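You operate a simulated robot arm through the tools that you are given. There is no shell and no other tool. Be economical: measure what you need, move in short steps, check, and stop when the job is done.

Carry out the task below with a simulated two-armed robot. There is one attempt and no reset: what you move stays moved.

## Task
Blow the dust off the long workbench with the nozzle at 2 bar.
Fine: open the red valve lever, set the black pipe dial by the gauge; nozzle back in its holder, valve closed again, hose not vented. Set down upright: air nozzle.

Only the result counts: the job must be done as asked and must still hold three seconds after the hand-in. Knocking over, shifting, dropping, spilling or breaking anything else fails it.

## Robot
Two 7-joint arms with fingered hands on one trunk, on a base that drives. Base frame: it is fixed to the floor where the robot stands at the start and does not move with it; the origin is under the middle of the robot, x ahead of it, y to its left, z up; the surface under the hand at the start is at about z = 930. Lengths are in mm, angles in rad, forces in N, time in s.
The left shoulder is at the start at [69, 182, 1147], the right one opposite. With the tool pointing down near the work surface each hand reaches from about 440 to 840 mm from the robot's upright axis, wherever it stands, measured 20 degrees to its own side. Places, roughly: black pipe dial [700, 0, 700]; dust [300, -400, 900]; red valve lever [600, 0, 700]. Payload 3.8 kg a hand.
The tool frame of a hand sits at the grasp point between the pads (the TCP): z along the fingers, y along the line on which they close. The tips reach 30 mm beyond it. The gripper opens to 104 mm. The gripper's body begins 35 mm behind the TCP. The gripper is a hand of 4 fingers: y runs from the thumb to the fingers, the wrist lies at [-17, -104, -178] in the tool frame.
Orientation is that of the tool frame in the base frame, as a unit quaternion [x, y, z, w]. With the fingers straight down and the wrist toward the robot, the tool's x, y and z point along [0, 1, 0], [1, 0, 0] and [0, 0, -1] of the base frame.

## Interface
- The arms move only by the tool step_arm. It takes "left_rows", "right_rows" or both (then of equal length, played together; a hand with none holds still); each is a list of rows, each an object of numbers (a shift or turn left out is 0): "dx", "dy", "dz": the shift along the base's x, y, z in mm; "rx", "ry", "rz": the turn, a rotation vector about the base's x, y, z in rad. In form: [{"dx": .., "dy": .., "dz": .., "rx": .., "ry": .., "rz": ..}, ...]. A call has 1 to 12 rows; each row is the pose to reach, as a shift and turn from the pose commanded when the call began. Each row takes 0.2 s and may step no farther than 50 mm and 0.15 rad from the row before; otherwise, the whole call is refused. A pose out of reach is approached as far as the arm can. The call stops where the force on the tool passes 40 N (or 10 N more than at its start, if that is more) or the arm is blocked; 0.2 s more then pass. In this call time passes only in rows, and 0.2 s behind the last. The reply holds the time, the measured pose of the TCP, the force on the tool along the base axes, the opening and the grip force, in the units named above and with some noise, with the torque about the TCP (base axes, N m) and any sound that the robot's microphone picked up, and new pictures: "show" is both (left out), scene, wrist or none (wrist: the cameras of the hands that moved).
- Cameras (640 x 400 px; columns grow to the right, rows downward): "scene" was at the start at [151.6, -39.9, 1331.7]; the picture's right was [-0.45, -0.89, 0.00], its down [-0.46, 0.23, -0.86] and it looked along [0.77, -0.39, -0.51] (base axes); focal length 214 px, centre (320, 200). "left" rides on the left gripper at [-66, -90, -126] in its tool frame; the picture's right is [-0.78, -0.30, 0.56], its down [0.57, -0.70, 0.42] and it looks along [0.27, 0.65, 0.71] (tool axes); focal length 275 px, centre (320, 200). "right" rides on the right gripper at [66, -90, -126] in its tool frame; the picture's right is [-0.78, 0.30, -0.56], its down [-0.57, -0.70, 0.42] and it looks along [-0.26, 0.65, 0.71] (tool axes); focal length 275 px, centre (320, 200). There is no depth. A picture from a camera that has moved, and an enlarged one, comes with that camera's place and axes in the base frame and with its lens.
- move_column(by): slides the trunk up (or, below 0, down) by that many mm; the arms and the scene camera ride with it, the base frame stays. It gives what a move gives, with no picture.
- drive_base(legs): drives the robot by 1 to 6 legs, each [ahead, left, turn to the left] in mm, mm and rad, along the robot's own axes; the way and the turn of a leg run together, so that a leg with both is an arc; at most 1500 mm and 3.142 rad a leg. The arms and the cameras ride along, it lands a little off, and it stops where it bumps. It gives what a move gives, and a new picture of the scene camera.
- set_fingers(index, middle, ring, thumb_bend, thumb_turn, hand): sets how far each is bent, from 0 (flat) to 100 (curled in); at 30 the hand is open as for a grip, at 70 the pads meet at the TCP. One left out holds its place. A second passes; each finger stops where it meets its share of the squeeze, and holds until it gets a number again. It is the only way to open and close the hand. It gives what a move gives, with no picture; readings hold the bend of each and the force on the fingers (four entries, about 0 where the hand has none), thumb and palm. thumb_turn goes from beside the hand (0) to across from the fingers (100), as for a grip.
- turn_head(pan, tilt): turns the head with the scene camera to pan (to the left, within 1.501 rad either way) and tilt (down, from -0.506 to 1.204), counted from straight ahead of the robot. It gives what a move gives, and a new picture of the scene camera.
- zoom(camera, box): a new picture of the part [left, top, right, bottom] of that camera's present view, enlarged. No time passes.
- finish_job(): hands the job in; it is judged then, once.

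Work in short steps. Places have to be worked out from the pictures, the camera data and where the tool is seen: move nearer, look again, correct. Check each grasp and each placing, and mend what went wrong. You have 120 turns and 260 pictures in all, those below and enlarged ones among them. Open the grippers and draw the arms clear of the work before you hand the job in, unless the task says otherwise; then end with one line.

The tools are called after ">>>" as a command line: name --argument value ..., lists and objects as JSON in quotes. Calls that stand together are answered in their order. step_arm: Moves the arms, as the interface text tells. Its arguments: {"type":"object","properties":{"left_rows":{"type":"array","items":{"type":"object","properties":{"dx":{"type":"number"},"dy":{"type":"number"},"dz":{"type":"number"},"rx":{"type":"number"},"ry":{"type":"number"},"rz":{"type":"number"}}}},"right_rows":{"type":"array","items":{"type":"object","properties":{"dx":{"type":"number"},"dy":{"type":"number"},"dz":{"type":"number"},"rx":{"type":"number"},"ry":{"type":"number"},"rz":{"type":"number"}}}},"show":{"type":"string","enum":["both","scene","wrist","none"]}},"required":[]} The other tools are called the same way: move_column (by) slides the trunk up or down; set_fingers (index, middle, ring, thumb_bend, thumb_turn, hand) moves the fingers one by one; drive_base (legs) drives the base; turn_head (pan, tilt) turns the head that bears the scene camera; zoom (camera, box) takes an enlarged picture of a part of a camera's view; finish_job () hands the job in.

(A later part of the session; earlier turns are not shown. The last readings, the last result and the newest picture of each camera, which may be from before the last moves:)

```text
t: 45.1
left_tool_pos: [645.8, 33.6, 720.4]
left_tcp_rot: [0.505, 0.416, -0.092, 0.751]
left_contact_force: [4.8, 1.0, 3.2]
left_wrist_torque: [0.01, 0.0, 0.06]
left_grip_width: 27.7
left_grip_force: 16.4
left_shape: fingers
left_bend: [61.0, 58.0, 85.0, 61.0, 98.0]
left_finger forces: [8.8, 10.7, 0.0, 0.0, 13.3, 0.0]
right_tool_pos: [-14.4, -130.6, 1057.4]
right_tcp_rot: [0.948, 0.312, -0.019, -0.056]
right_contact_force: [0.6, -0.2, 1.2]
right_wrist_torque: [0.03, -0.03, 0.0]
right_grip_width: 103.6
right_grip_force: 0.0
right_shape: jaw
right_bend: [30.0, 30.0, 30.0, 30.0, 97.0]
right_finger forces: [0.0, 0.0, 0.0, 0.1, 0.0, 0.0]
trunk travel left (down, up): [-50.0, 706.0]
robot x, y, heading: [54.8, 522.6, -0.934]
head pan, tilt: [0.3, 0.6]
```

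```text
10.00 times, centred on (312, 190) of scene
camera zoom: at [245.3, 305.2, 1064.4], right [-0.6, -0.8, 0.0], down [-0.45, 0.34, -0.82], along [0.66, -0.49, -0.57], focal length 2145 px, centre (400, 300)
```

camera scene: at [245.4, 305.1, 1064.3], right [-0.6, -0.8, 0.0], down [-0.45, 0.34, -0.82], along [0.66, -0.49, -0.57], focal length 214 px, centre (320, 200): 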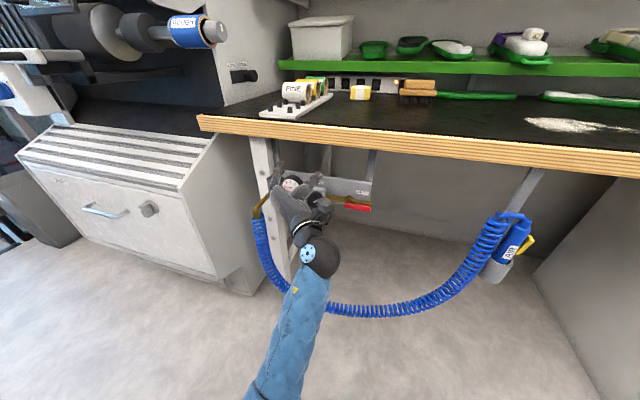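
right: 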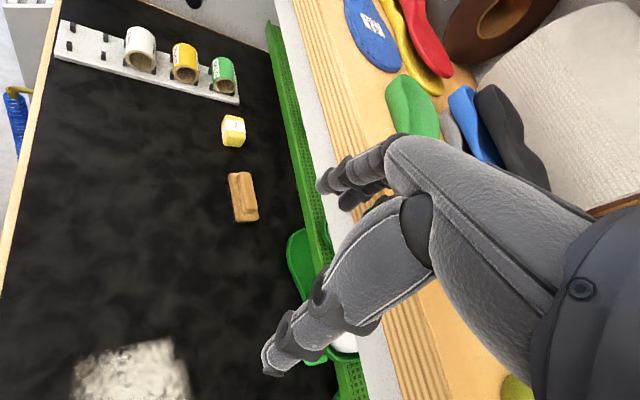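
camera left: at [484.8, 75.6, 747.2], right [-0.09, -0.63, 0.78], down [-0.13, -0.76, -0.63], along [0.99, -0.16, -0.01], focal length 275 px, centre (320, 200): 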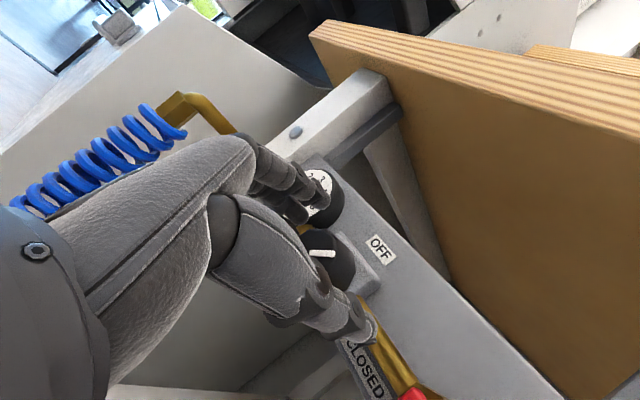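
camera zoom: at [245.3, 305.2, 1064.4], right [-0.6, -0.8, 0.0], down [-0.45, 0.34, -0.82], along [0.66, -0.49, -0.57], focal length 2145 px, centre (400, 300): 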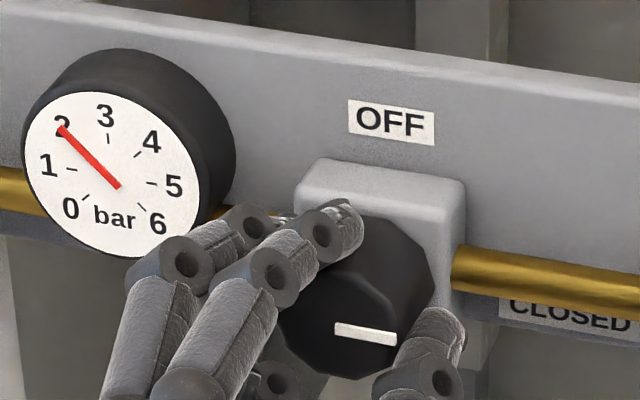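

Gauge is right on 2 bar. Release and back straight out.

>>> set_fingers --hand "left" --index 35 --middle 35 --ring 35 --thumb_bend 35

>>> step_arm --left_rows '[{"dx": -18, "dy": 24}, {"dx": -36, "dy": 49}, {"dx": -54, "dy": 73}, {"dx": -68, "dy": 93}]' --show "none"

>>> zoom --camera "scene" --box '[280, 170, 344, 210]'

```text
t: 46.1
left_tool_pos: [644.8, 32.2, 721.7]
left_tcp_rot: [0.505, 0.416, -0.093, 0.75]
left_contact_force: [-1.0, 0.1, -0.4]
left_wrist_torque: [0.02, -0.01, 0.01]
left_grip_width: 91.7
left_grip_force: 0.1
left_shape: fingers
left_bend: [35.0, 35.0, 35.0, 35.0, 95.0]
left_finger forces: [0.1, 0.0, 0.1, 0.1, 0.1, 0.0]
right_tool_pos: [-13.5, -130.8, 1057.7]
right_tcp_rot: [0.949, 0.311, -0.018, -0.056]
right_contact_force: [-0.5, -0.5, 0.7]
right_wrist_torque: [0.02, 0.0, 0.0]
right_grip_width: 103.8
right_grip_force: 0.1
right_shape: jaw
right_bend: [30.0, 30.0, 30.0, 30.0, 97.0]
right_finger forces: [0.0, 0.1, 0.1, 0.1, 0.0, 0.0]
trunk travel left (down, up): [-50.0, 706.0]
robot x, y, heading: [49.1, 525.3, -0.939]
head pan, tilt: [0.3, 0.6]
```

```text
t: 47.1
left_tool_pos: [577.7, 126.5, 719.9]
left_tcp_rot: [0.504, 0.417, -0.093, 0.75]
left_contact_force: [0.8, 0.7, -0.4]
left_wrist_torque: [-0.03, -0.03, -0.03]
left_grip_width: 92.1
left_grip_force: 0.1
left_shape: fingers
left_bend: [35.0, 35.0, 35.0, 35.0, 95.0]
left_finger forces: [0.0, 0.1, 0.0, 0.0, 0.1, 0.1]
right_tool_pos: [-13.0, -131.2, 1057.3]
right_tcp_rot: [0.949, 0.311, -0.019, -0.056]
right_contact_force: [0.1, 0.1, -0.4]
right_wrist_torque: [0.01, 0.02, 0.0]
right_grip_width: 103.9
right_grip_force: 0.0
right_shape: jaw
right_bend: [30.0, 30.0, 30.0, 30.0, 97.0]
right_finger forces: [0.0, 0.0, 0.0, 0.1, 0.0, 0.0]
trunk travel left (down, up): [-50.0, 706.0]
robot x, y, heading: [55.5, 518.5, -0.942]
head pan, tilt: [0.3, 0.6]
```

```text
10.00 times, centred on (312, 190) of scene
camera zoom: at [245.2, 305.0, 1064.4], right [-0.6, -0.8, 0.0], down [-0.45, 0.34, -0.82], along [0.66, -0.49, -0.57], focal length 2145 px, centre (400, 300)
```

zoom: 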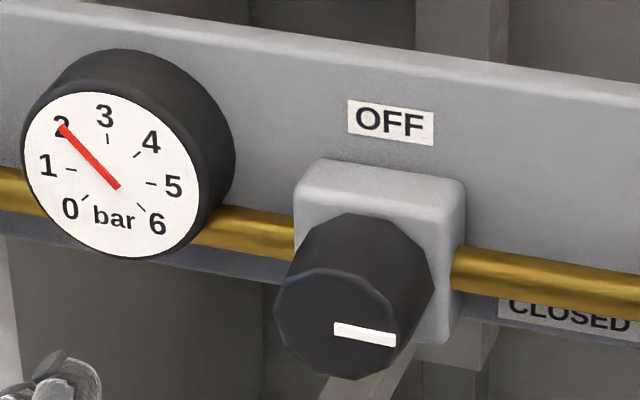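

Gauge holds at 2 bar with the dial free. Now the nozzle: I shift the base right so the right arm faces it like the left arm faced the lever.

>>> drive_base --legs '[[0, -86, 0]]'

>>> turn_head --pan -0.15 --tilt 0.6

```text
t: 48.2
left_tool_pos: [509.1, 76.6, 718.4]
left_tcp_rot: [0.505, 0.416, -0.093, 0.75]
left_contact_force: [1.1, -0.4, 0.0]
left_wrist_torque: [0.04, -0.01, 0.0]
left_grip_width: 92.2
left_grip_force: 0.0
left_shape: fingers
left_bend: [35.0, 35.0, 35.0, 35.0, 95.0]
left_finger forces: [0.1, 0.0, 0.0, 0.0, 0.0, 0.0]
right_tool_pos: [-82.1, -181.2, 1056.0]
right_tcp_rot: [0.949, 0.311, -0.019, -0.057]
right_contact_force: [0.4, -0.7, -0.4]
right_wrist_torque: [-0.02, -0.01, 0.01]
right_grip_width: 103.5
right_grip_force: 0.1
right_shape: jaw
right_bend: [30.0, 30.0, 30.0, 30.0, 97.0]
right_finger forces: [0.1, 0.1, 0.0, 0.0, 0.0, 0.0]
trunk travel left (down, up): [-50.0, 706.0]
robot x, y, heading: [-18.4, 477.3, -0.937]
head pan, tilt: [0.3, 0.6]
camera scene: at [175.9, 254.2, 1064.3], right [-0.6, -0.8, 0.0], down [-0.45, 0.34, -0.82], along [0.66, -0.49, -0.57], focal length 214 px, centre (320, 200)
```

scene: 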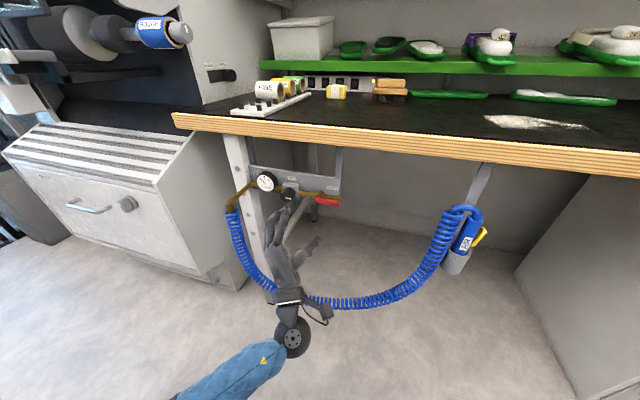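

```text
t: 49.1
left_tool_pos: [508.4, 76.0, 718.3]
left_tcp_rot: [0.505, 0.416, -0.093, 0.75]
left_contact_force: [-0.6, 1.5, -0.3]
left_wrist_torque: [-0.03, -0.03, -0.01]
left_grip_width: 91.9
left_grip_force: 0.0
left_shape: fingers
left_bend: [35.0, 35.0, 35.0, 35.0, 95.0]
left_finger forces: [0.1, 0.1, 0.0, 0.0, 0.1, 0.0]
right_tool_pos: [-82.4, -180.2, 1057.2]
right_tcp_rot: [0.949, 0.31, -0.019, -0.057]
right_contact_force: [-0.1, 0.0, 0.3]
right_wrist_torque: [-0.03, 0.0, -0.03]
right_grip_width: 103.4
right_grip_force: 0.2
right_shape: jaw
right_bend: [30.0, 30.0, 30.0, 30.0, 97.0]
right_finger forces: [0.0, 0.0, 0.1, 0.0, 0.0, 0.0]
trunk travel left (down, up): [-50.0, 706.0]
robot x, y, heading: [-14.8, 473.9, -0.934]
head pan, tilt: [-0.15, 0.6]
camera scene: at [146.3, 228.8, 1064.4], right [-0.89, -0.47, 0.0], down [-0.26, 0.5, -0.82], along [0.38, -0.73, -0.57], focal length 214 px, centre (320, 200)
```

scene: 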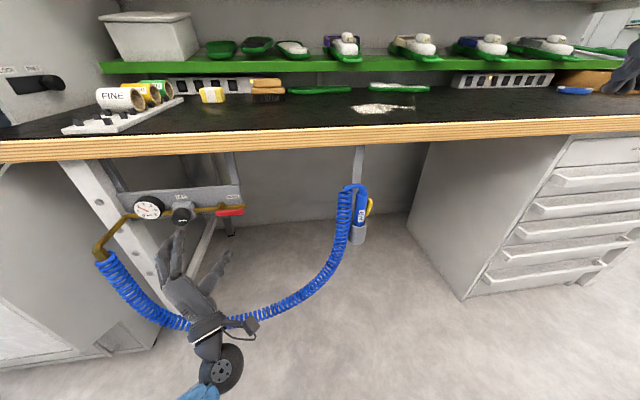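

Zoom on the nozzle from this angle.

>>> zoom --camera "scene" --box '[316, 165, 396, 255]'

```text
4.44 times, centred on (356, 210) of scene
camera zoom: at [146.3, 228.8, 1064.4], right [-0.89, -0.47, 0.0], down [-0.26, 0.5, -0.82], along [0.38, -0.73, -0.57], focal length 953 px, centre (160, 156)
```

zoom: 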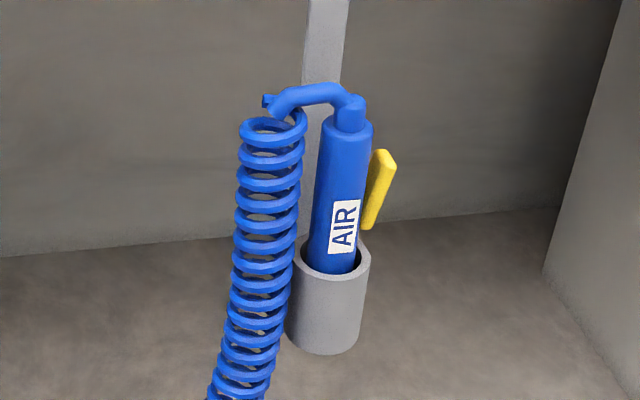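

The nozzle stands in the cup: body z≈650–758, trigger on the right side z≈690–745. I bring the right hand to a handshake orientation while moving toward it.

>>> step_arm --right_rows '[{"dx": 18.8, "dy": -1.7, "dz": -20.8, "rx": -0.0181, "ry": -0.1209, "rz": -0.0863}, {"dx": 37.6, "dy": -3.4, "dz": -41.6, "rx": -0.0362, "ry": -0.2418, "rz": -0.1726}, {"dx": 56.4, "dy": -5.1, "dz": -62.4, "rx": -0.0543, "ry": -0.3627, "rz": -0.2589}, {"dx": 75.2, "dy": -6.8, "dz": -83.2, "rx": -0.0724, "ry": -0.4836, "rz": -0.3452}, {"dx": 94, "dy": -8.5, "dz": -104, "rx": -0.0905, "ry": -0.6045, "rz": -0.4315}, {"dx": 112.8, "dy": -10.2, "dz": -124.8, "rx": -0.1086, "ry": -0.7254, "rz": -0.5178}, {"dx": 131.6, "dy": -11.9, "dz": -145.6, "rx": -0.1267, "ry": -0.8463, "rz": -0.6041}, {"dx": 150.4, "dy": -13.6, "dz": -166.4, "rx": -0.1448, "ry": -0.9672, "rz": -0.6904}, {"dx": 169.2, "dy": -15.3, "dz": -187.2, "rx": -0.1629, "ry": -1.0881, "rz": -0.7767}, {"dx": 188, "dy": -17, "dz": -208, "rx": -0.181, "ry": -1.209, "rz": -0.863}, {"dx": 206.8, "dy": -18.7, "dz": -228.8, "rx": -0.1991, "ry": -1.3299, "rz": -0.9493}, {"dx": 225.6, "dy": -20.4, "dz": -249.6, "rx": -0.2172, "ry": -1.4508, "rz": -1.0356}]' --show "scene"

```text
t: 51.7
left_tool_pos: [509.3, 76.4, 718.1]
left_tcp_rot: [0.505, 0.418, -0.093, 0.75]
left_contact_force: [1.0, 0.3, 0.2]
left_wrist_torque: [-0.01, -0.02, 0.0]
left_grip_width: 91.8
left_grip_force: 0.1
left_shape: fingers
left_bend: [35.0, 35.0, 35.0, 35.0, 95.0]
left_finger forces: [0.1, 0.0, 0.0, 0.0, 0.0, 0.1]
right_tool_pos: [164.9, -172.8, 835.7]
right_tcp_rot: [0.833, -0.125, 0.531, 0.096]
right_contact_force: [0.9, -0.3, -0.5]
right_wrist_torque: [-0.02, 0.01, -0.04]
right_grip_width: 104.0
right_grip_force: 0.1
right_shape: jaw
right_bend: [30.0, 30.0, 30.0, 30.0, 97.0]
right_finger forces: [0.1, 0.1, 0.0, 0.0, 0.0, 0.0]
right hand out of reach, approached as far as the arm can: row 9, 10, 11, 12
trunk travel left (down, up): [-50.0, 706.0]
robot x, y, heading: [-12.6, 470.8, -0.937]
head pan, tilt: [-0.15, 0.6]
camera scene: at [148.7, 228.2, 1063.6], right [-0.89, -0.46, 0.0], down [-0.26, 0.5, -0.82], along [0.38, -0.73, -0.57], focal length 214 px, centre (320, 200)
```

scene: 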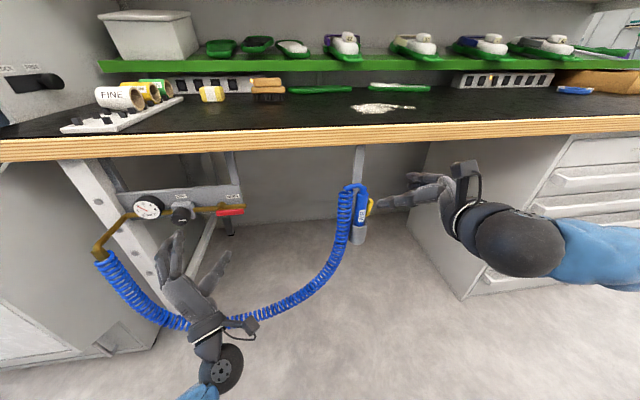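

Hand partly turned. I finish the rotation in steps while lowering.

>>> step_arm --right_rows '[{"dz": -15, "rx": -0.039, "ry": -0.061, "rz": -0.1}, {"dz": -30, "rx": -0.078, "ry": -0.122, "rz": -0.2}, {"dz": -45, "rx": -0.117, "ry": -0.184, "rz": -0.3}, {"dz": -60, "rx": -0.156, "ry": -0.245, "rz": -0.4}, {"dz": -75, "rx": -0.195, "ry": -0.306, "rz": -0.5}, {"dz": -90, "rx": -0.233, "ry": -0.367, "rz": -0.6}]'

```text
t: 53.1
left_tool_pos: [508.7, 74.9, 717.3]
left_tcp_rot: [0.505, 0.416, -0.094, 0.75]
left_contact_force: [0.7, -0.3, -0.2]
left_wrist_torque: [0.01, 0.01, -0.03]
left_grip_width: 91.6
left_grip_force: 0.0
left_shape: fingers
left_bend: [35.0, 35.0, 35.0, 35.0, 95.0]
left_finger forces: [0.1, 0.1, 0.0, 0.1, 0.1, 0.0]
right_tool_pos: [186.9, -184.3, 758.8]
right_tcp_rot: [0.633, -0.323, 0.631, 0.311]
right_contact_force: [-5.3, -3.6, -4.0]
right_wrist_torque: [-0.26, -0.05, 0.46]
right_grip_width: 103.8
right_grip_force: 0.0
right_shape: jaw
right_bend: [30.0, 30.0, 30.0, 30.0, 97.0]
right_finger forces: [0.0, 0.0, 0.1, 0.0, 0.0, 0.0]
right hand out of reach, approached as far as the arm can: row 1, 2, 3, 4, 5, 6
trunk travel left (down, up): [-50.0, 706.0]
robot x, y, heading: [-14.6, 472.7, -0.941]
head pan, tilt: [-0.15, 0.6]
camera scene: at [147.7, 227.9, 1063.5], right [-0.89, -0.46, 0.0], down [-0.26, 0.5, -0.82], along [0.38, -0.73, -0.57], focal length 214 px, centre (320, 200)
camera right: at [182.9, -32.2, 827.6], right [-0.56, 0.28, -0.77], down [0.82, 0.09, -0.57], along [-0.09, -0.95, -0.28], focal length 275 px, centre (320, 200)
```

scene: 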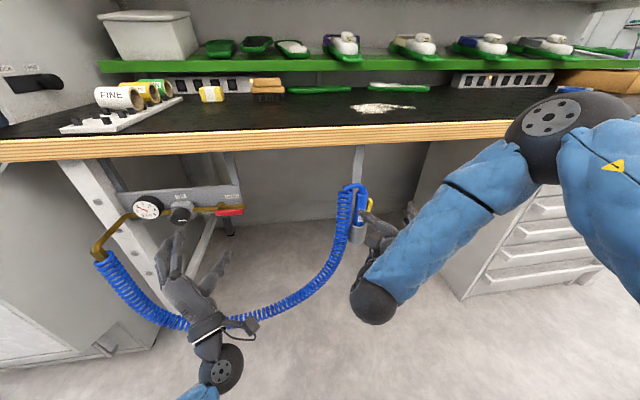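
right: 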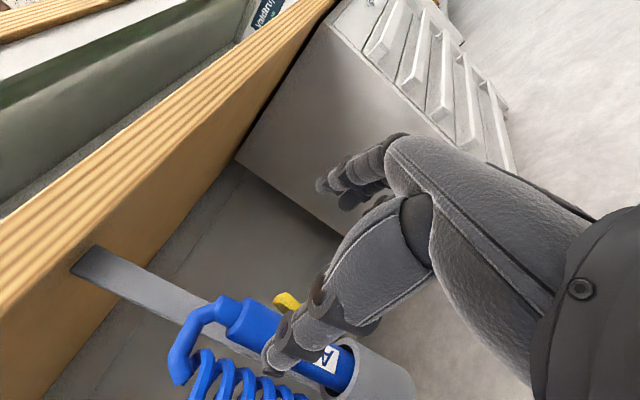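

Hand is in a clean handshake pose. The coil hangs right beside the nozzle on its left (gap 10 mm), so I approach from front-right, yawed 40°, putting thumb front-left and fingers back-right.

>>> step_arm --right_rows '[{"dx": -20, "dy": 5, "dz": -11, "rz": 0.14}, {"dx": -30, "dy": -5, "dz": -22, "rz": 0.28}, {"dx": -30, "dy": -15, "dz": -33, "rz": 0.42}, {"dx": -24, "dy": -25, "dz": -44, "rz": 0.56}, {"dx": -18, "dy": -33, "dz": -54, "rz": 0.7}]'

```text
t: 54.3
left_tool_pos: [508.1, 76.0, 719.6]
left_tcp_rot: [0.505, 0.416, -0.093, 0.751]
left_contact_force: [0.1, 0.0, 0.1]
left_wrist_torque: [-0.04, 0.01, 0.02]
left_grip_width: 91.9
left_grip_force: 0.1
left_shape: fingers
left_bend: [35.0, 35.0, 35.0, 35.0, 95.0]
left_finger forces: [0.0, 0.0, 0.0, 0.1, 0.1, 0.0]
right_tool_pos: [283.6, -86.5, 795.4]
right_tcp_rot: [0.708, -0.111, 0.69, 0.098]
right_contact_force: [0.5, 0.2, -0.3]
right_wrist_torque: [-0.03, -0.03, 0.0]
right_grip_width: 104.2
right_grip_force: 0.0
right_shape: jaw
right_bend: [30.0, 30.0, 30.0, 30.0, 97.0]
right_finger forces: [0.0, 0.0, 0.1, 0.0, 0.1, 0.0]
right hand out of reach, approached as far as the arm can: row 1, 2, 3, 4, 5
trunk travel left (down, up): [-50.0, 706.0]
robot x, y, heading: [-13.1, 473.7, -0.945]
head pan, tilt: [-0.15, 0.6]
camera scene: at [146.1, 228.2, 1064.2], right [-0.89, -0.46, 0.0], down [-0.26, 0.5, -0.82], along [0.38, -0.73, -0.57], focal length 214 px, centre (320, 200)
camera right: at [191.3, 35.0, 866.8], right [-0.63, -0.1, -0.77], down [0.6, 0.56, -0.57], along [0.49, -0.82, -0.29], focal length 275 px, centre (320, 200)
```

scene: 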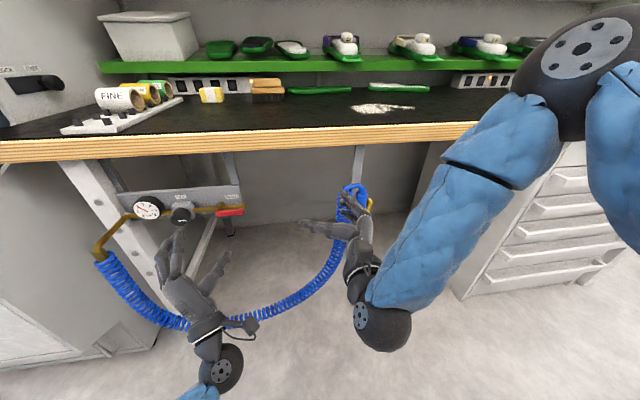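
right: 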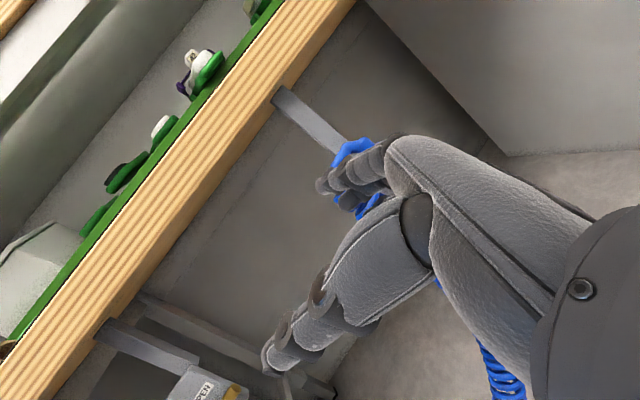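

That yaw is out of reach from this stance; I'd better turn the whole robot 40° left and stand further right. First a look at the floor to the right.

>>> turn_head --pan -1.45 --tilt 0.55

```text
t: 55.7
left_tool_pos: [509.8, 76.5, 719.6]
left_tcp_rot: [0.505, 0.416, -0.093, 0.75]
left_contact_force: [0.0, 0.6, -0.3]
left_wrist_torque: [-0.02, 0.0, -0.01]
left_grip_width: 91.9
left_grip_force: 0.1
left_shape: fingers
left_bend: [35.0, 35.0, 35.0, 35.0, 95.0]
left_finger forces: [0.0, 0.1, 0.0, 0.1, 0.0, 0.0]
right_tool_pos: [283.6, -86.3, 795.6]
right_tcp_rot: [0.707, -0.112, 0.691, 0.1]
right_contact_force: [0.3, 0.2, 0.2]
right_wrist_torque: [-0.02, -0.02, 0.01]
right_grip_width: 103.9
right_grip_force: 0.1
right_shape: jaw
right_bend: [30.0, 30.0, 30.0, 30.0, 97.0]
right_finger forces: [0.0, 0.0, 0.0, 0.0, 0.0, 0.0]
trunk travel left (down, up): [-50.0, 706.0]
robot x, y, heading: [-15.4, 472.2, -0.945]
head pan, tilt: [-1.45, 0.55]
camera scene: at [39.8, 245.6, 1068.9], right [-0.68, 0.73, 0.0], down [0.38, 0.36, -0.85], along [-0.62, -0.58, -0.52], focal length 214 px, centre (320, 200)
```

scene: 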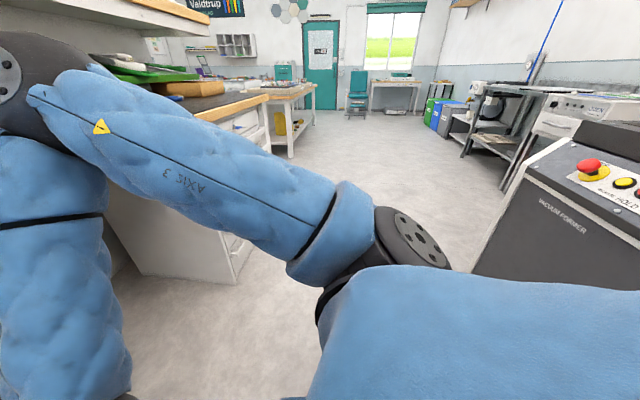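

A machine stands behind-right, so I use a milder change: rotate 0.35 left, shift right 240 mm.

>>> drive_base --legs '[[0, 0, 0.35], [-8, -240, 0]]'

>>> turn_head --pan -0.2 --tilt 0.6

```text
t: 58.6
left_tool_pos: [474.8, 87.8, 721.0]
left_tcp_rot: [0.423, 0.499, 0.041, 0.755]
left_contact_force: [0.6, 0.9, -0.5]
left_wrist_torque: [0.02, 0.03, 0.02]
left_grip_width: 92.0
left_grip_force: 0.0
left_shape: fingers
left_bend: [35.0, 35.0, 35.0, 35.0, 95.0]
left_finger forces: [0.0, 0.0, 0.1, 0.0, 0.1, 0.1]
right_tool_pos: [320.9, -142.7, 795.5]
right_tcp_rot: [0.715, 0.015, 0.698, -0.025]
right_contact_force: [0.3, 0.8, -0.8]
right_wrist_torque: [0.01, 0.0, 0.01]
right_grip_width: 104.1
right_grip_force: 0.0
right_shape: jaw
right_bend: [30.0, 30.0, 30.0, 30.0, 97.0]
right_finger forces: [0.1, 0.1, 0.0, 0.0, 0.1, 0.0]
trunk travel left (down, up): [-50.0, 706.0]
robot x, y, heading: [-148.2, 277.5, -0.583]
head pan, tilt: [-1.45, 0.55]
camera scene: at [-23.1, 84.1, 1068.9], right [-0.9, 0.45, 0.0], down [0.23, 0.47, -0.85], along [-0.38, -0.76, -0.52], focal length 214 px, centre (320, 200)
```

scene: 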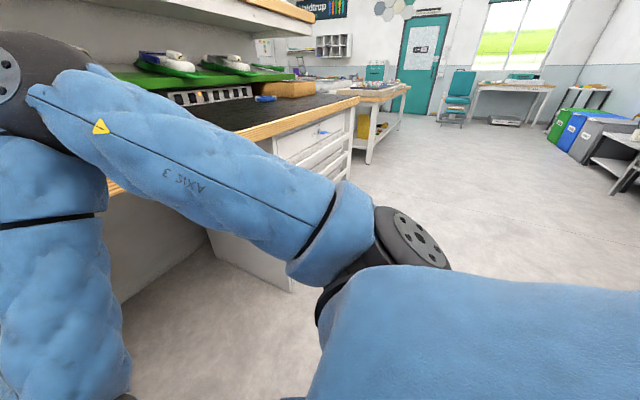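

```text
t: 60.0
left_tool_pos: [474.8, 88.0, 719.8]
left_tcp_rot: [0.424, 0.498, 0.041, 0.755]
left_contact_force: [0.3, -0.9, 0.3]
left_wrist_torque: [0.02, 0.0, 0.05]
left_grip_width: 92.1
left_grip_force: 0.1
left_shape: fingers
left_bend: [35.0, 35.0, 35.0, 35.0, 95.0]
left_finger forces: [0.1, 0.0, 0.0, 0.0, 0.1, 0.1]
right_tool_pos: [320.3, -142.3, 795.9]
right_tcp_rot: [0.715, 0.015, 0.698, -0.025]
right_contact_force: [-0.6, -1.5, -0.5]
right_wrist_torque: [-0.01, 0.01, 0.04]
right_grip_width: 104.1
right_grip_force: 0.1
right_shape: jaw
right_bend: [30.0, 30.0, 30.0, 30.0, 97.0]
right_finger forces: [0.1, 0.0, 0.0, 0.1, 0.0, 0.0]
trunk travel left (down, up): [-50.0, 706.0]
robot x, y, heading: [-153.6, 277.5, -0.579]
head pan, tilt: [-0.201, 0.6]
camera scene: at [79.5, 102.0, 1064.3], right [-0.71, -0.71, 0.0], down [-0.4, 0.4, -0.82], along [0.58, -0.58, -0.57], focal length 214 px, centre (320, 200)
```

scene: 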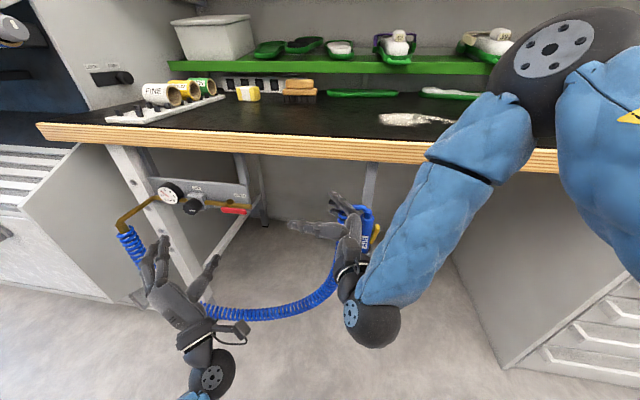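

I retreat the right hand from the bench first, then swing to the front-right of the nozzle, unrolling the extra yaw, and lower.

>>> step_arm --right_rows '[{"dx": -26, "dy": 36, "dz": 0, "rz": 0}, {"dx": -53, "dy": 73, "dz": 0, "rz": 0}, {"dx": -82, "dy": 55, "dz": -9, "rz": -0.08}, {"dx": -112, "dy": 38, "dz": -18, "rz": -0.16}, {"dx": -141, "dy": 20, "dz": -27, "rz": -0.24}, {"dx": -170, "dy": 2, "dz": -36, "rz": -0.33}, {"dx": -170, "dy": -20, "dz": -63, "rz": -0.42}, {"dx": -170, "dy": -45, "dz": -90, "rz": -0.5}]'

```text
t: 61.8
left_tool_pos: [475.6, 87.3, 719.7]
left_tcp_rot: [0.424, 0.498, 0.041, 0.755]
left_contact_force: [0.0, 0.3, 0.0]
left_wrist_torque: [-0.01, -0.03, 0.01]
left_grip_width: 91.9
left_grip_force: 0.1
left_shape: fingers
left_bend: [35.0, 35.0, 35.0, 35.0, 95.0]
left_finger forces: [0.0, 0.1, 0.1, 0.0, 0.0, 0.0]
right_tool_pos: [158.2, -137.5, 752.4]
right_tcp_rot: [0.698, -0.165, 0.68, 0.148]
right_contact_force: [0.7, -0.8, -0.5]
right_wrist_torque: [-0.01, 0.0, -0.02]
right_grip_width: 103.8
right_grip_force: 0.0
right_shape: jaw
right_bend: [30.0, 30.0, 30.0, 30.0, 97.0]
right_finger forces: [0.0, 0.1, 0.0, 0.0, 0.1, 0.0]
right hand out of reach, approached as far as the arm can: row 3, 4, 5, 6, 7, 8
trunk travel left (down, up): [-50.0, 706.0]
robot x, y, heading: [-154.6, 275.0, -0.581]
head pan, tilt: [-0.201, 0.6]
camera scene: at [79.6, 102.1, 1064.3], right [-0.71, -0.71, 0.0], down [-0.4, 0.4, -0.82], along [0.58, -0.58, -0.57], focal length 214 px, centre (320, 200)
camera right: at [85.0, -4.8, 823.9], right [-0.64, 0.0, -0.76], down [0.68, 0.47, -0.57], along [0.36, -0.89, -0.3], focal length 275 px, centre (320, 200)
```

scene: 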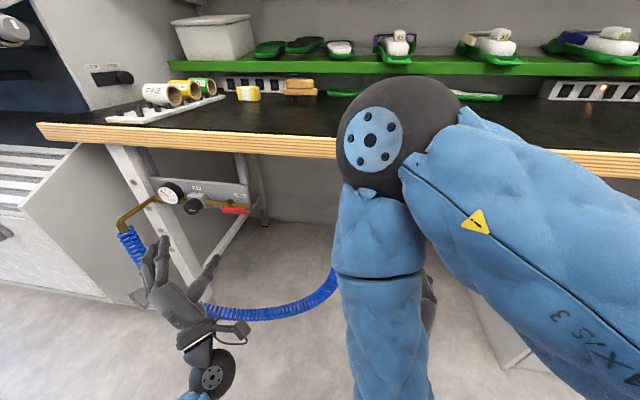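
right: 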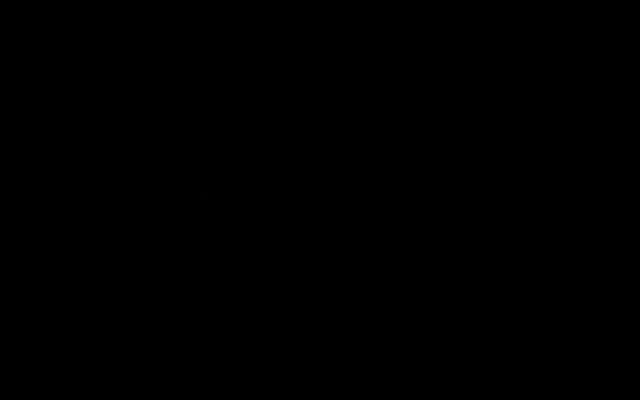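

The orientation is right but the elbow is cramped; the target itself lies further out, so I go on to ~65 mm before the nozzle.

>>> step_arm --right_rows '[{"dx": 16, "dy": -25, "dz": -15}, {"dx": 32, "dy": -50, "dz": -30}, {"dx": 47, "dy": -75, "dz": -46}]'

```text
t: 62.6
left_tool_pos: [475.0, 86.6, 720.0]
left_tcp_rot: [0.423, 0.499, 0.042, 0.755]
left_contact_force: [-0.4, -0.7, 0.4]
left_wrist_torque: [0.02, -0.05, 0.01]
left_grip_width: 91.9
left_grip_force: 0.2
left_shape: fingers
left_bend: [35.0, 35.0, 35.0, 35.0, 95.0]
left_finger forces: [0.0, 0.0, 0.0, 0.0, 0.0, 0.0]
right_tool_pos: [199.6, -143.5, 748.6]
right_tcp_rot: [0.697, -0.163, 0.682, 0.149]
right_contact_force: [0.4, -0.4, -0.1]
right_wrist_torque: [0.01, -0.01, 0.0]
right_grip_width: 104.1
right_grip_force: 0.0
right_shape: jaw
right_bend: [30.0, 30.0, 30.0, 30.0, 97.0]
right_finger forces: [0.0, 0.1, 0.1, 0.0, 0.1, 0.0]
right hand out of reach, approached as far as the arm can: row 1, 2, 3
trunk travel left (down, up): [-50.0, 706.0]
robot x, y, heading: [-154.1, 277.8, -0.583]
head pan, tilt: [-0.201, 0.6]
camera scene: at [79.5, 102.3, 1064.4], right [-0.71, -0.71, 0.0], down [-0.4, 0.4, -0.82], along [0.58, -0.58, -0.57], focal length 214 px, centre (320, 200)
camera right: at [124.5, -10.9, 821.0], right [-0.64, -0.01, -0.77], down [0.67, 0.47, -0.57], along [0.36, -0.89, -0.29], focal length 275 px, centre (320, 200)
```

scene: 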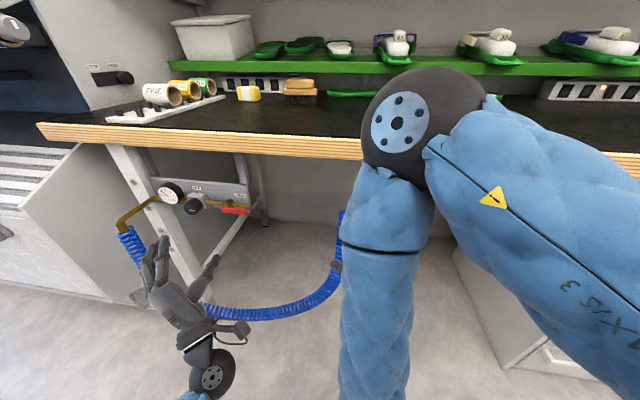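
right: 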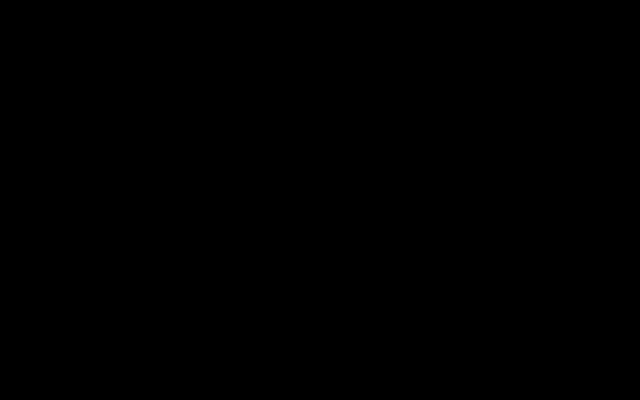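

The elbow-up posture is wrist-limited this close. I return to a more squared stance (heading ≈-0.85) with more distance to the nozzle.

>>> drive_base --legs '[[-5, 178, 0], [0, 0, -0.27]]'

```text
t: 65.0
left_tool_pos: [496.6, 77.3, 719.8]
left_tcp_rot: [0.486, 0.438, -0.06, 0.754]
left_contact_force: [0.2, 0.4, 0.1]
left_wrist_torque: [0.03, 0.03, -0.03]
left_grip_width: 91.9
left_grip_force: 0.1
left_shape: fingers
left_bend: [35.0, 35.0, 35.0, 35.0, 95.0]
left_finger forces: [0.0, 0.0, 0.0, 0.1, 0.0, 0.1]
right_tool_pos: [167.0, -73.2, 749.9]
right_tcp_rot: [0.67, -0.256, 0.655, 0.238]
right_contact_force: [-0.7, 0.0, 0.0]
right_wrist_torque: [-0.03, -0.01, 0.02]
right_grip_width: 104.0
right_grip_force: 0.1
right_shape: jaw
right_bend: [30.0, 30.0, 30.0, 30.0, 97.0]
right_finger forces: [0.0, 0.0, 0.0, 0.0, 0.0, 0.0]
trunk travel left (down, up): [-50.0, 706.0]
robot x, y, heading: [-59.1, 426.0, -0.848]
head pan, tilt: [-0.201, 0.6]
camera scene: at [117.5, 195.6, 1064.3], right [-0.87, -0.5, 0.0], down [-0.28, 0.49, -0.82], along [0.41, -0.72, -0.57], focal length 214 px, centre (320, 200)
```

scene: 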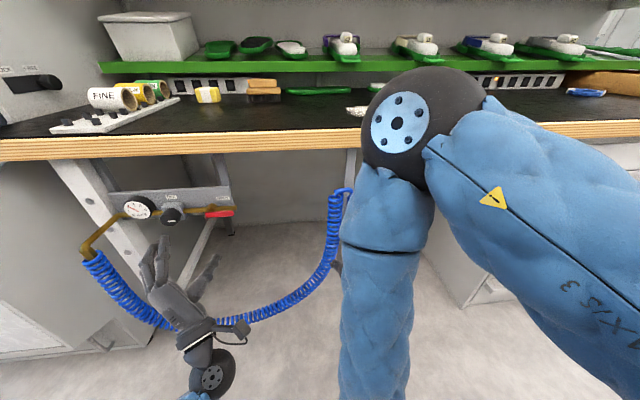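

Now I move to the pre-grasp about 75 mm before the nozzle along a 20° yawed approach.

>>> step_arm --right_rows '[{"dx": 9, "dy": -32, "dz": -11, "rz": 0.03}, {"dx": 18, "dy": -64, "dz": -22, "rz": 0.06}, {"dx": 28, "dy": -96, "dz": -33, "rz": 0.09}, {"dx": 37, "dy": -127, "dz": -44, "rz": 0.11}]'

```text
t: 66.0
left_tool_pos: [495.8, 77.5, 719.7]
left_tcp_rot: [0.486, 0.438, -0.06, 0.754]
left_contact_force: [-1.1, -0.1, 0.0]
left_wrist_torque: [-0.03, 0.01, -0.03]
left_grip_width: 91.9
left_grip_force: 0.1
left_shape: fingers
left_bend: [35.0, 35.0, 35.0, 35.0, 95.0]
left_finger forces: [0.0, 0.0, 0.1, 0.0, 0.0, 0.0]
right_tool_pos: [212.2, -191.6, 711.2]
right_tcp_rot: [0.683, -0.222, 0.666, 0.202]
right_contact_force: [-0.9, -0.1, -0.1]
right_wrist_torque: [-0.02, 0.02, 0.01]
right_grip_width: 103.9
right_grip_force: 0.0
right_shape: jaw
right_bend: [30.0, 30.0, 30.0, 30.0, 97.0]
right_finger forces: [0.0, 0.0, 0.0, 0.0, 0.1, 0.0]
right hand out of reach, approached as far as the arm can: row 1, 2, 3, 4
trunk travel left (down, up): [-50.0, 706.0]
robot x, y, heading: [-57.3, 425.1, -0.853]
head pan, tilt: [-0.201, 0.6]
camera scene: at [117.5, 195.6, 1064.4], right [-0.87, -0.5, 0.0], down [-0.28, 0.49, -0.82], along [0.41, -0.72, -0.57], focal length 214 px, centre (320, 200)
camera right: at [161.3, -48.6, 783.6], right [-0.64, 0.1, -0.76], down [0.74, 0.35, -0.57], along [0.21, -0.93, -0.3], focal length 275 px, centre (320, 200)
```

scene: 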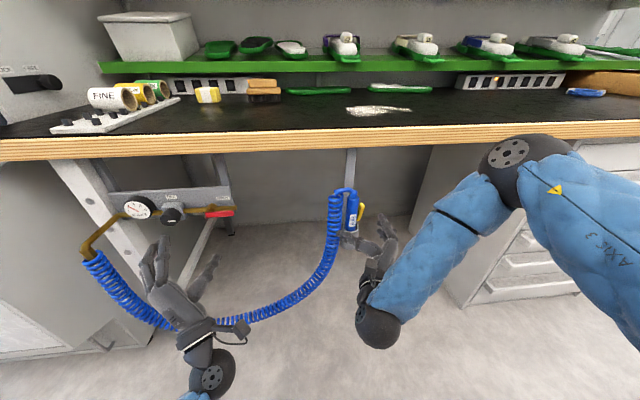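
right: 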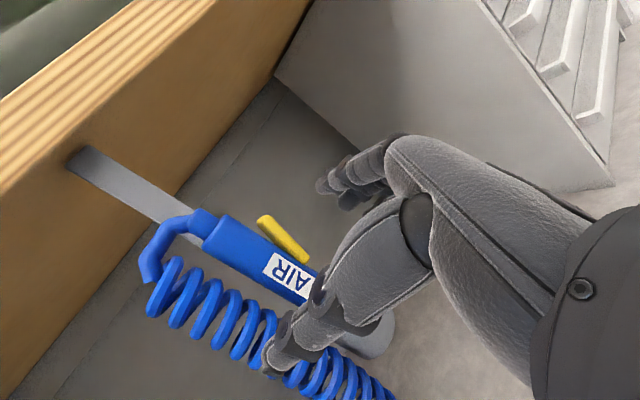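

Good pre-grasp. I zoom in to verify alignment.

>>> zoom --camera "scene" --box '[310, 175, 410, 265]'

>>> zoom --camera "right" --box '[120, 150, 440, 400]'

```text
4.44 times, centred on (360, 220) of scene
camera zoom: at [117.5, 195.6, 1064.4], right [-0.87, -0.5, 0.0], down [-0.28, 0.49, -0.82], along [0.41, -0.72, -0.57], focal length 953 px, centre (142, 111)
```

zoom: 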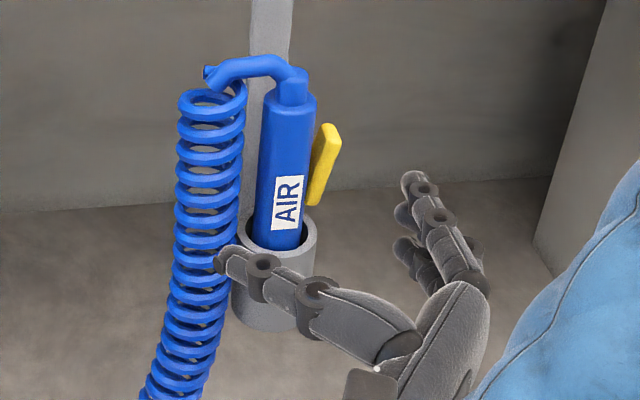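

```text
1.60 times, centred on (280, 275) of right
camera zoom: at [161.3, -48.6, 783.6], right [-0.64, 0.1, -0.76], down [0.74, 0.35, -0.57], along [0.21, -0.93, -0.3], focal length 440 px, centre (384, 80)
```

zoom: 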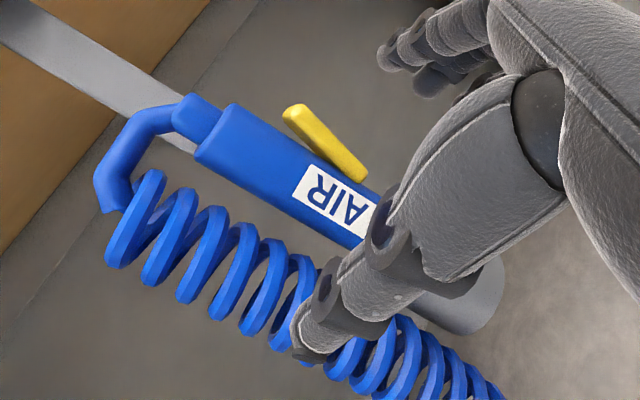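

I bend the thumb in to keep clear of the coil, centre laterally, and advance partway.

>>> set_fingers --hand "right" --thumb_bend 48

>>> step_arm --right_rows '[{"dx": -5, "dy": -7, "dz": -1}, {"dx": 11, "dy": -18, "dz": -1}, {"dx": 27, "dy": -30, "dz": -1}]' --show "wrist"

>>> zoom --camera "scene" --box '[310, 175, 410, 265]'

```text
t: 67.0
left_tool_pos: [495.5, 78.1, 719.4]
left_tcp_rot: [0.487, 0.437, -0.06, 0.754]
left_contact_force: [-0.1, 0.5, -0.1]
left_wrist_torque: [-0.01, -0.01, 0.0]
left_grip_width: 91.8
left_grip_force: 0.0
left_shape: fingers
left_bend: [35.0, 35.0, 35.0, 35.0, 95.0]
left_finger forces: [0.0, 0.0, 0.1, 0.0, 0.1, 0.0]
right_tool_pos: [213.3, -190.3, 711.5]
right_tcp_rot: [0.683, -0.221, 0.666, 0.204]
right_contact_force: [0.5, 0.1, 1.1]
right_wrist_torque: [0.0, 0.0, -0.01]
right_grip_width: 82.5
right_grip_force: 0.2
right_shape: fingers
right_bend: [30.0, 30.0, 30.0, 48.0, 97.0]
right_finger forces: [0.0, 0.0, 0.0, 0.0, 0.0, 0.0]
trunk travel left (down, up): [-50.0, 706.0]
robot x, y, heading: [-62.3, 427.1, -0.846]
head pan, tilt: [-0.201, 0.6]
```

```text
t: 67.8
left_tool_pos: [495.1, 77.2, 719.8]
left_tcp_rot: [0.486, 0.438, -0.06, 0.754]
left_contact_force: [-0.1, 1.0, -0.5]
left_wrist_torque: [-0.01, 0.0, 0.03]
left_grip_width: 92.0
left_grip_force: 0.0
left_shape: fingers
left_bend: [35.0, 35.0, 35.0, 35.0, 95.0]
left_finger forces: [0.0, 0.0, 0.1, 0.1, 0.1, 0.0]
right_tool_pos: [239.9, -221.8, 711.5]
right_tcp_rot: [0.683, -0.221, 0.667, 0.202]
right_contact_force: [0.2, -0.4, 0.2]
right_wrist_torque: [0.02, -0.02, -0.02]
right_grip_width: 82.1
right_grip_force: 0.2
right_shape: fingers
right_bend: [30.0, 30.0, 30.0, 48.0, 97.0]
right_finger forces: [0.1, 0.0, 0.0, 0.1, 0.0, 0.0]
right hand out of reach, approached as far as the arm can: row 1, 2
trunk travel left (down, up): [-50.0, 706.0]
robot x, y, heading: [-58.4, 427.1, -0.852]
head pan, tilt: [-0.201, 0.6]
camera right: at [188.7, -79.0, 783.1], right [-0.64, 0.1, -0.76], down [0.74, 0.35, -0.57], along [0.21, -0.93, -0.3], focal length 275 px, centre (320, 200)
```

right: 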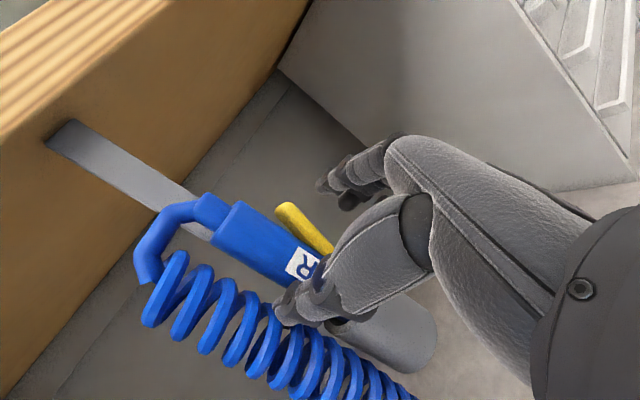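

```text
4.44 times, centred on (360, 220) of scene
camera zoom: at [117.5, 195.4, 1064.3], right [-0.87, -0.5, 0.0], down [-0.28, 0.49, -0.82], along [0.41, -0.72, -0.57], focal length 953 px, centre (142, 111)
```

zoom: 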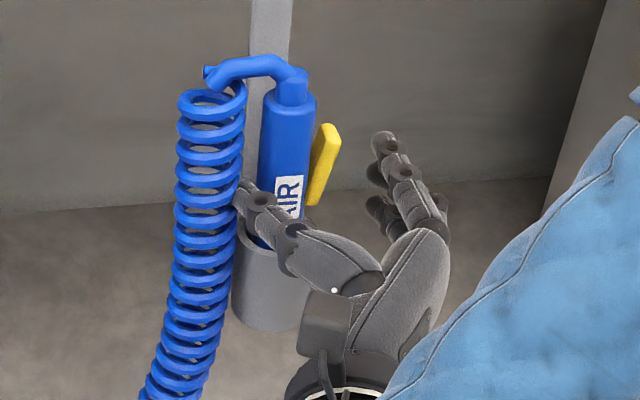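

Centered; 33 mm to go. I advance 22 mm and watch the force.

>>> step_arm --right_rows '[{"dx": 9, "dy": -6}, {"dx": 18, "dy": -13}]' --show "wrist"

>>> zoom --camera "scene" --box '[310, 175, 410, 265]'

```text
t: 68.4
left_tool_pos: [495.6, 76.9, 719.7]
left_tcp_rot: [0.487, 0.437, -0.061, 0.754]
left_contact_force: [0.0, 0.6, -0.6]
left_wrist_torque: [0.02, 0.01, 0.0]
left_grip_width: 92.0
left_grip_force: 0.1
left_shape: fingers
left_bend: [35.0, 35.0, 35.0, 35.0, 95.0]
left_finger forces: [0.0, 0.0, 0.0, 0.1, 0.0, 0.0]
right_tool_pos: [256.6, -237.8, 709.4]
right_tcp_rot: [0.683, -0.219, 0.667, 0.203]
right_contact_force: [0.4, 1.0, 0.0]
right_wrist_torque: [-0.03, -0.01, 0.03]
right_grip_width: 82.1
right_grip_force: 0.1
right_shape: fingers
right_bend: [30.0, 30.0, 30.0, 48.0, 97.0]
right_finger forces: [0.0, 0.0, 0.0, 0.1, 0.0, 0.0]
trunk travel left (down, up): [-50.0, 706.0]
robot x, y, heading: [-63.3, 427.6, -0.848]
head pan, tilt: [-0.201, 0.6]
camera right: at [205.2, -93.2, 781.2], right [-0.64, 0.09, -0.76], down [0.74, 0.35, -0.57], along [0.22, -0.93, -0.3], focal length 275 px, centre (320, 200)
```

right: 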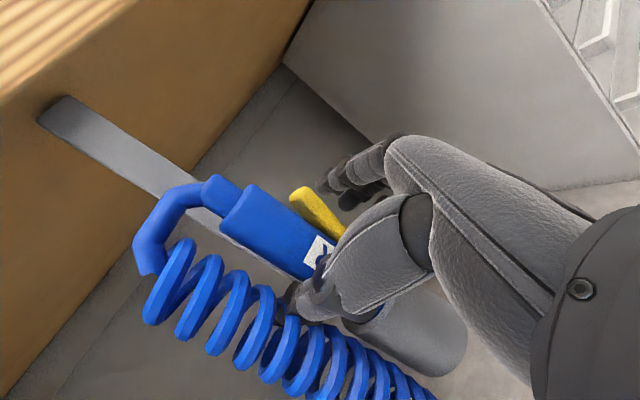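

```text
4.44 times, centred on (360, 220) of scene
camera zoom: at [117.5, 195.5, 1064.3], right [-0.87, -0.5, 0.0], down [-0.28, 0.49, -0.82], along [0.41, -0.72, -0.57], focal length 953 px, centre (142, 111)
```

zoom: 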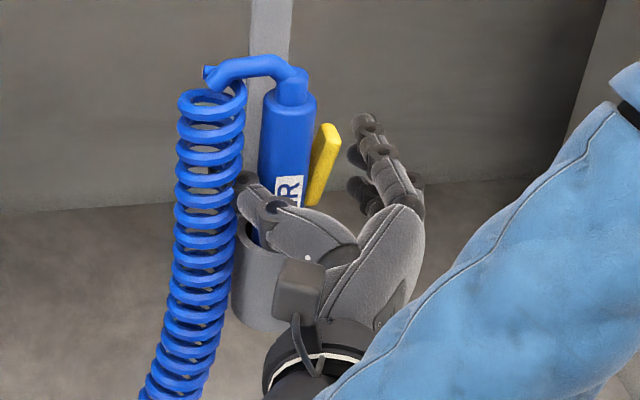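

No contact with the coil. I lower 5 mm and close middle, ring and thumb on the body, leaving the index off the trigger.

>>> step_arm --right_rows '[{"dx": 4, "dy": -3, "dz": -5}]' --show "none"

>>> set_fingers --hand "right" --middle 75 --ring 75 --thumb_bend 75

>>> zoom --camera "scene" --box '[310, 175, 410, 265]'

>>> zoom --camera "right" --box '[120, 150, 440, 400]'

```text
t: 68.8
left_tool_pos: [495.8, 77.4, 719.6]
left_tcp_rot: [0.487, 0.437, -0.06, 0.754]
left_contact_force: [0.1, -0.3, 0.3]
left_wrist_torque: [0.05, 0.02, -0.02]
left_grip_width: 91.7
left_grip_force: 0.1
left_shape: fingers
left_bend: [35.0, 35.0, 35.0, 35.0, 95.0]
left_finger forces: [0.0, 0.0, 0.0, 0.0, 0.0, 0.1]
right_tool_pos: [261.8, -239.7, 703.6]
right_tcp_rot: [0.683, -0.218, 0.667, 0.203]
right_contact_force: [0.1, 0.3, 0.7]
right_wrist_torque: [-0.01, 0.0, -0.03]
right_grip_width: 82.2
right_grip_force: 0.2
right_shape: fingers
right_bend: [30.0, 30.0, 30.0, 48.0, 97.0]
right_finger forces: [0.0, 0.0, 0.1, 0.1, 0.0, 0.0]
trunk travel left (down, up): [-50.0, 706.0]
robot x, y, heading: [-60.0, 425.9, -0.851]
head pan, tilt: [-0.201, 0.6]
```

```text
t: 69.8
left_tool_pos: [497.0, 77.5, 719.3]
left_tcp_rot: [0.486, 0.439, -0.06, 0.753]
left_contact_force: [1.3, 0.0, -0.5]
left_wrist_torque: [0.03, -0.01, -0.04]
left_grip_width: 91.6
left_grip_force: 0.0
left_shape: fingers
left_bend: [35.0, 35.0, 35.0, 35.0, 95.0]
left_finger forces: [0.0, 0.0, 0.0, 0.0, 0.1, 0.0]
right_tool_pos: [263.2, -238.4, 703.2]
right_tcp_rot: [0.683, -0.217, 0.667, 0.201]
right_contact_force: [21.6, -4.0, 0.0]
right_wrist_torque: [-0.48, -0.14, 0.0]
right_grip_width: 58.7
right_grip_force: 18.8
right_shape: fingers
right_bend: [30.0, 74.0, 66.0, 69.0, 97.0]
right_finger forces: [0.0, 7.9, 12.1, 0.0, 16.9, 0.1]
trunk travel left (down, up): [-50.0, 706.0]
robot x, y, heading: [-61.8, 426.5, -0.851]
head pan, tilt: [-0.201, 0.6]
```

```text
4.44 times, centred on (360, 220) of scene
camera zoom: at [119.4, 195.1, 1063.9], right [-0.87, -0.5, 0.0], down [-0.28, 0.49, -0.82], along [0.41, -0.72, -0.57], focal length 953 px, centre (142, 111)
```

zoom: 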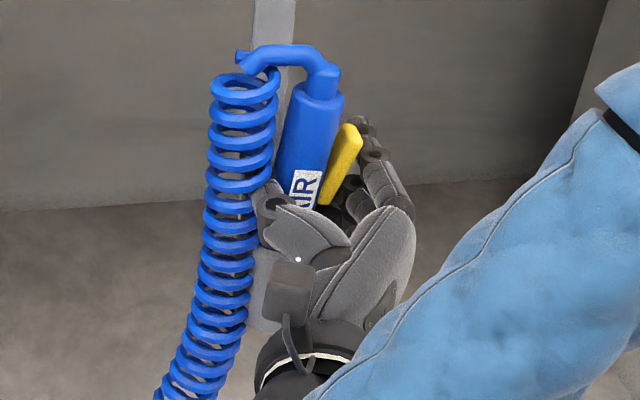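

```text
1.60 times, centred on (280, 275) of right
camera zoom: at [211.5, -95.8, 775.6], right [-0.64, 0.09, -0.76], down [0.74, 0.35, -0.57], along [0.22, -0.93, -0.3], focal length 440 px, centre (384, 80)
```

zoom: 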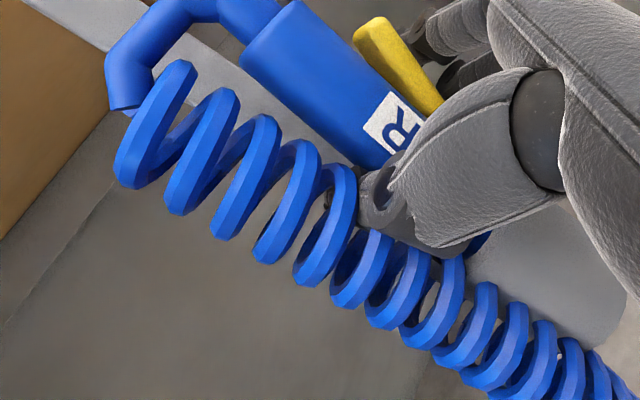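

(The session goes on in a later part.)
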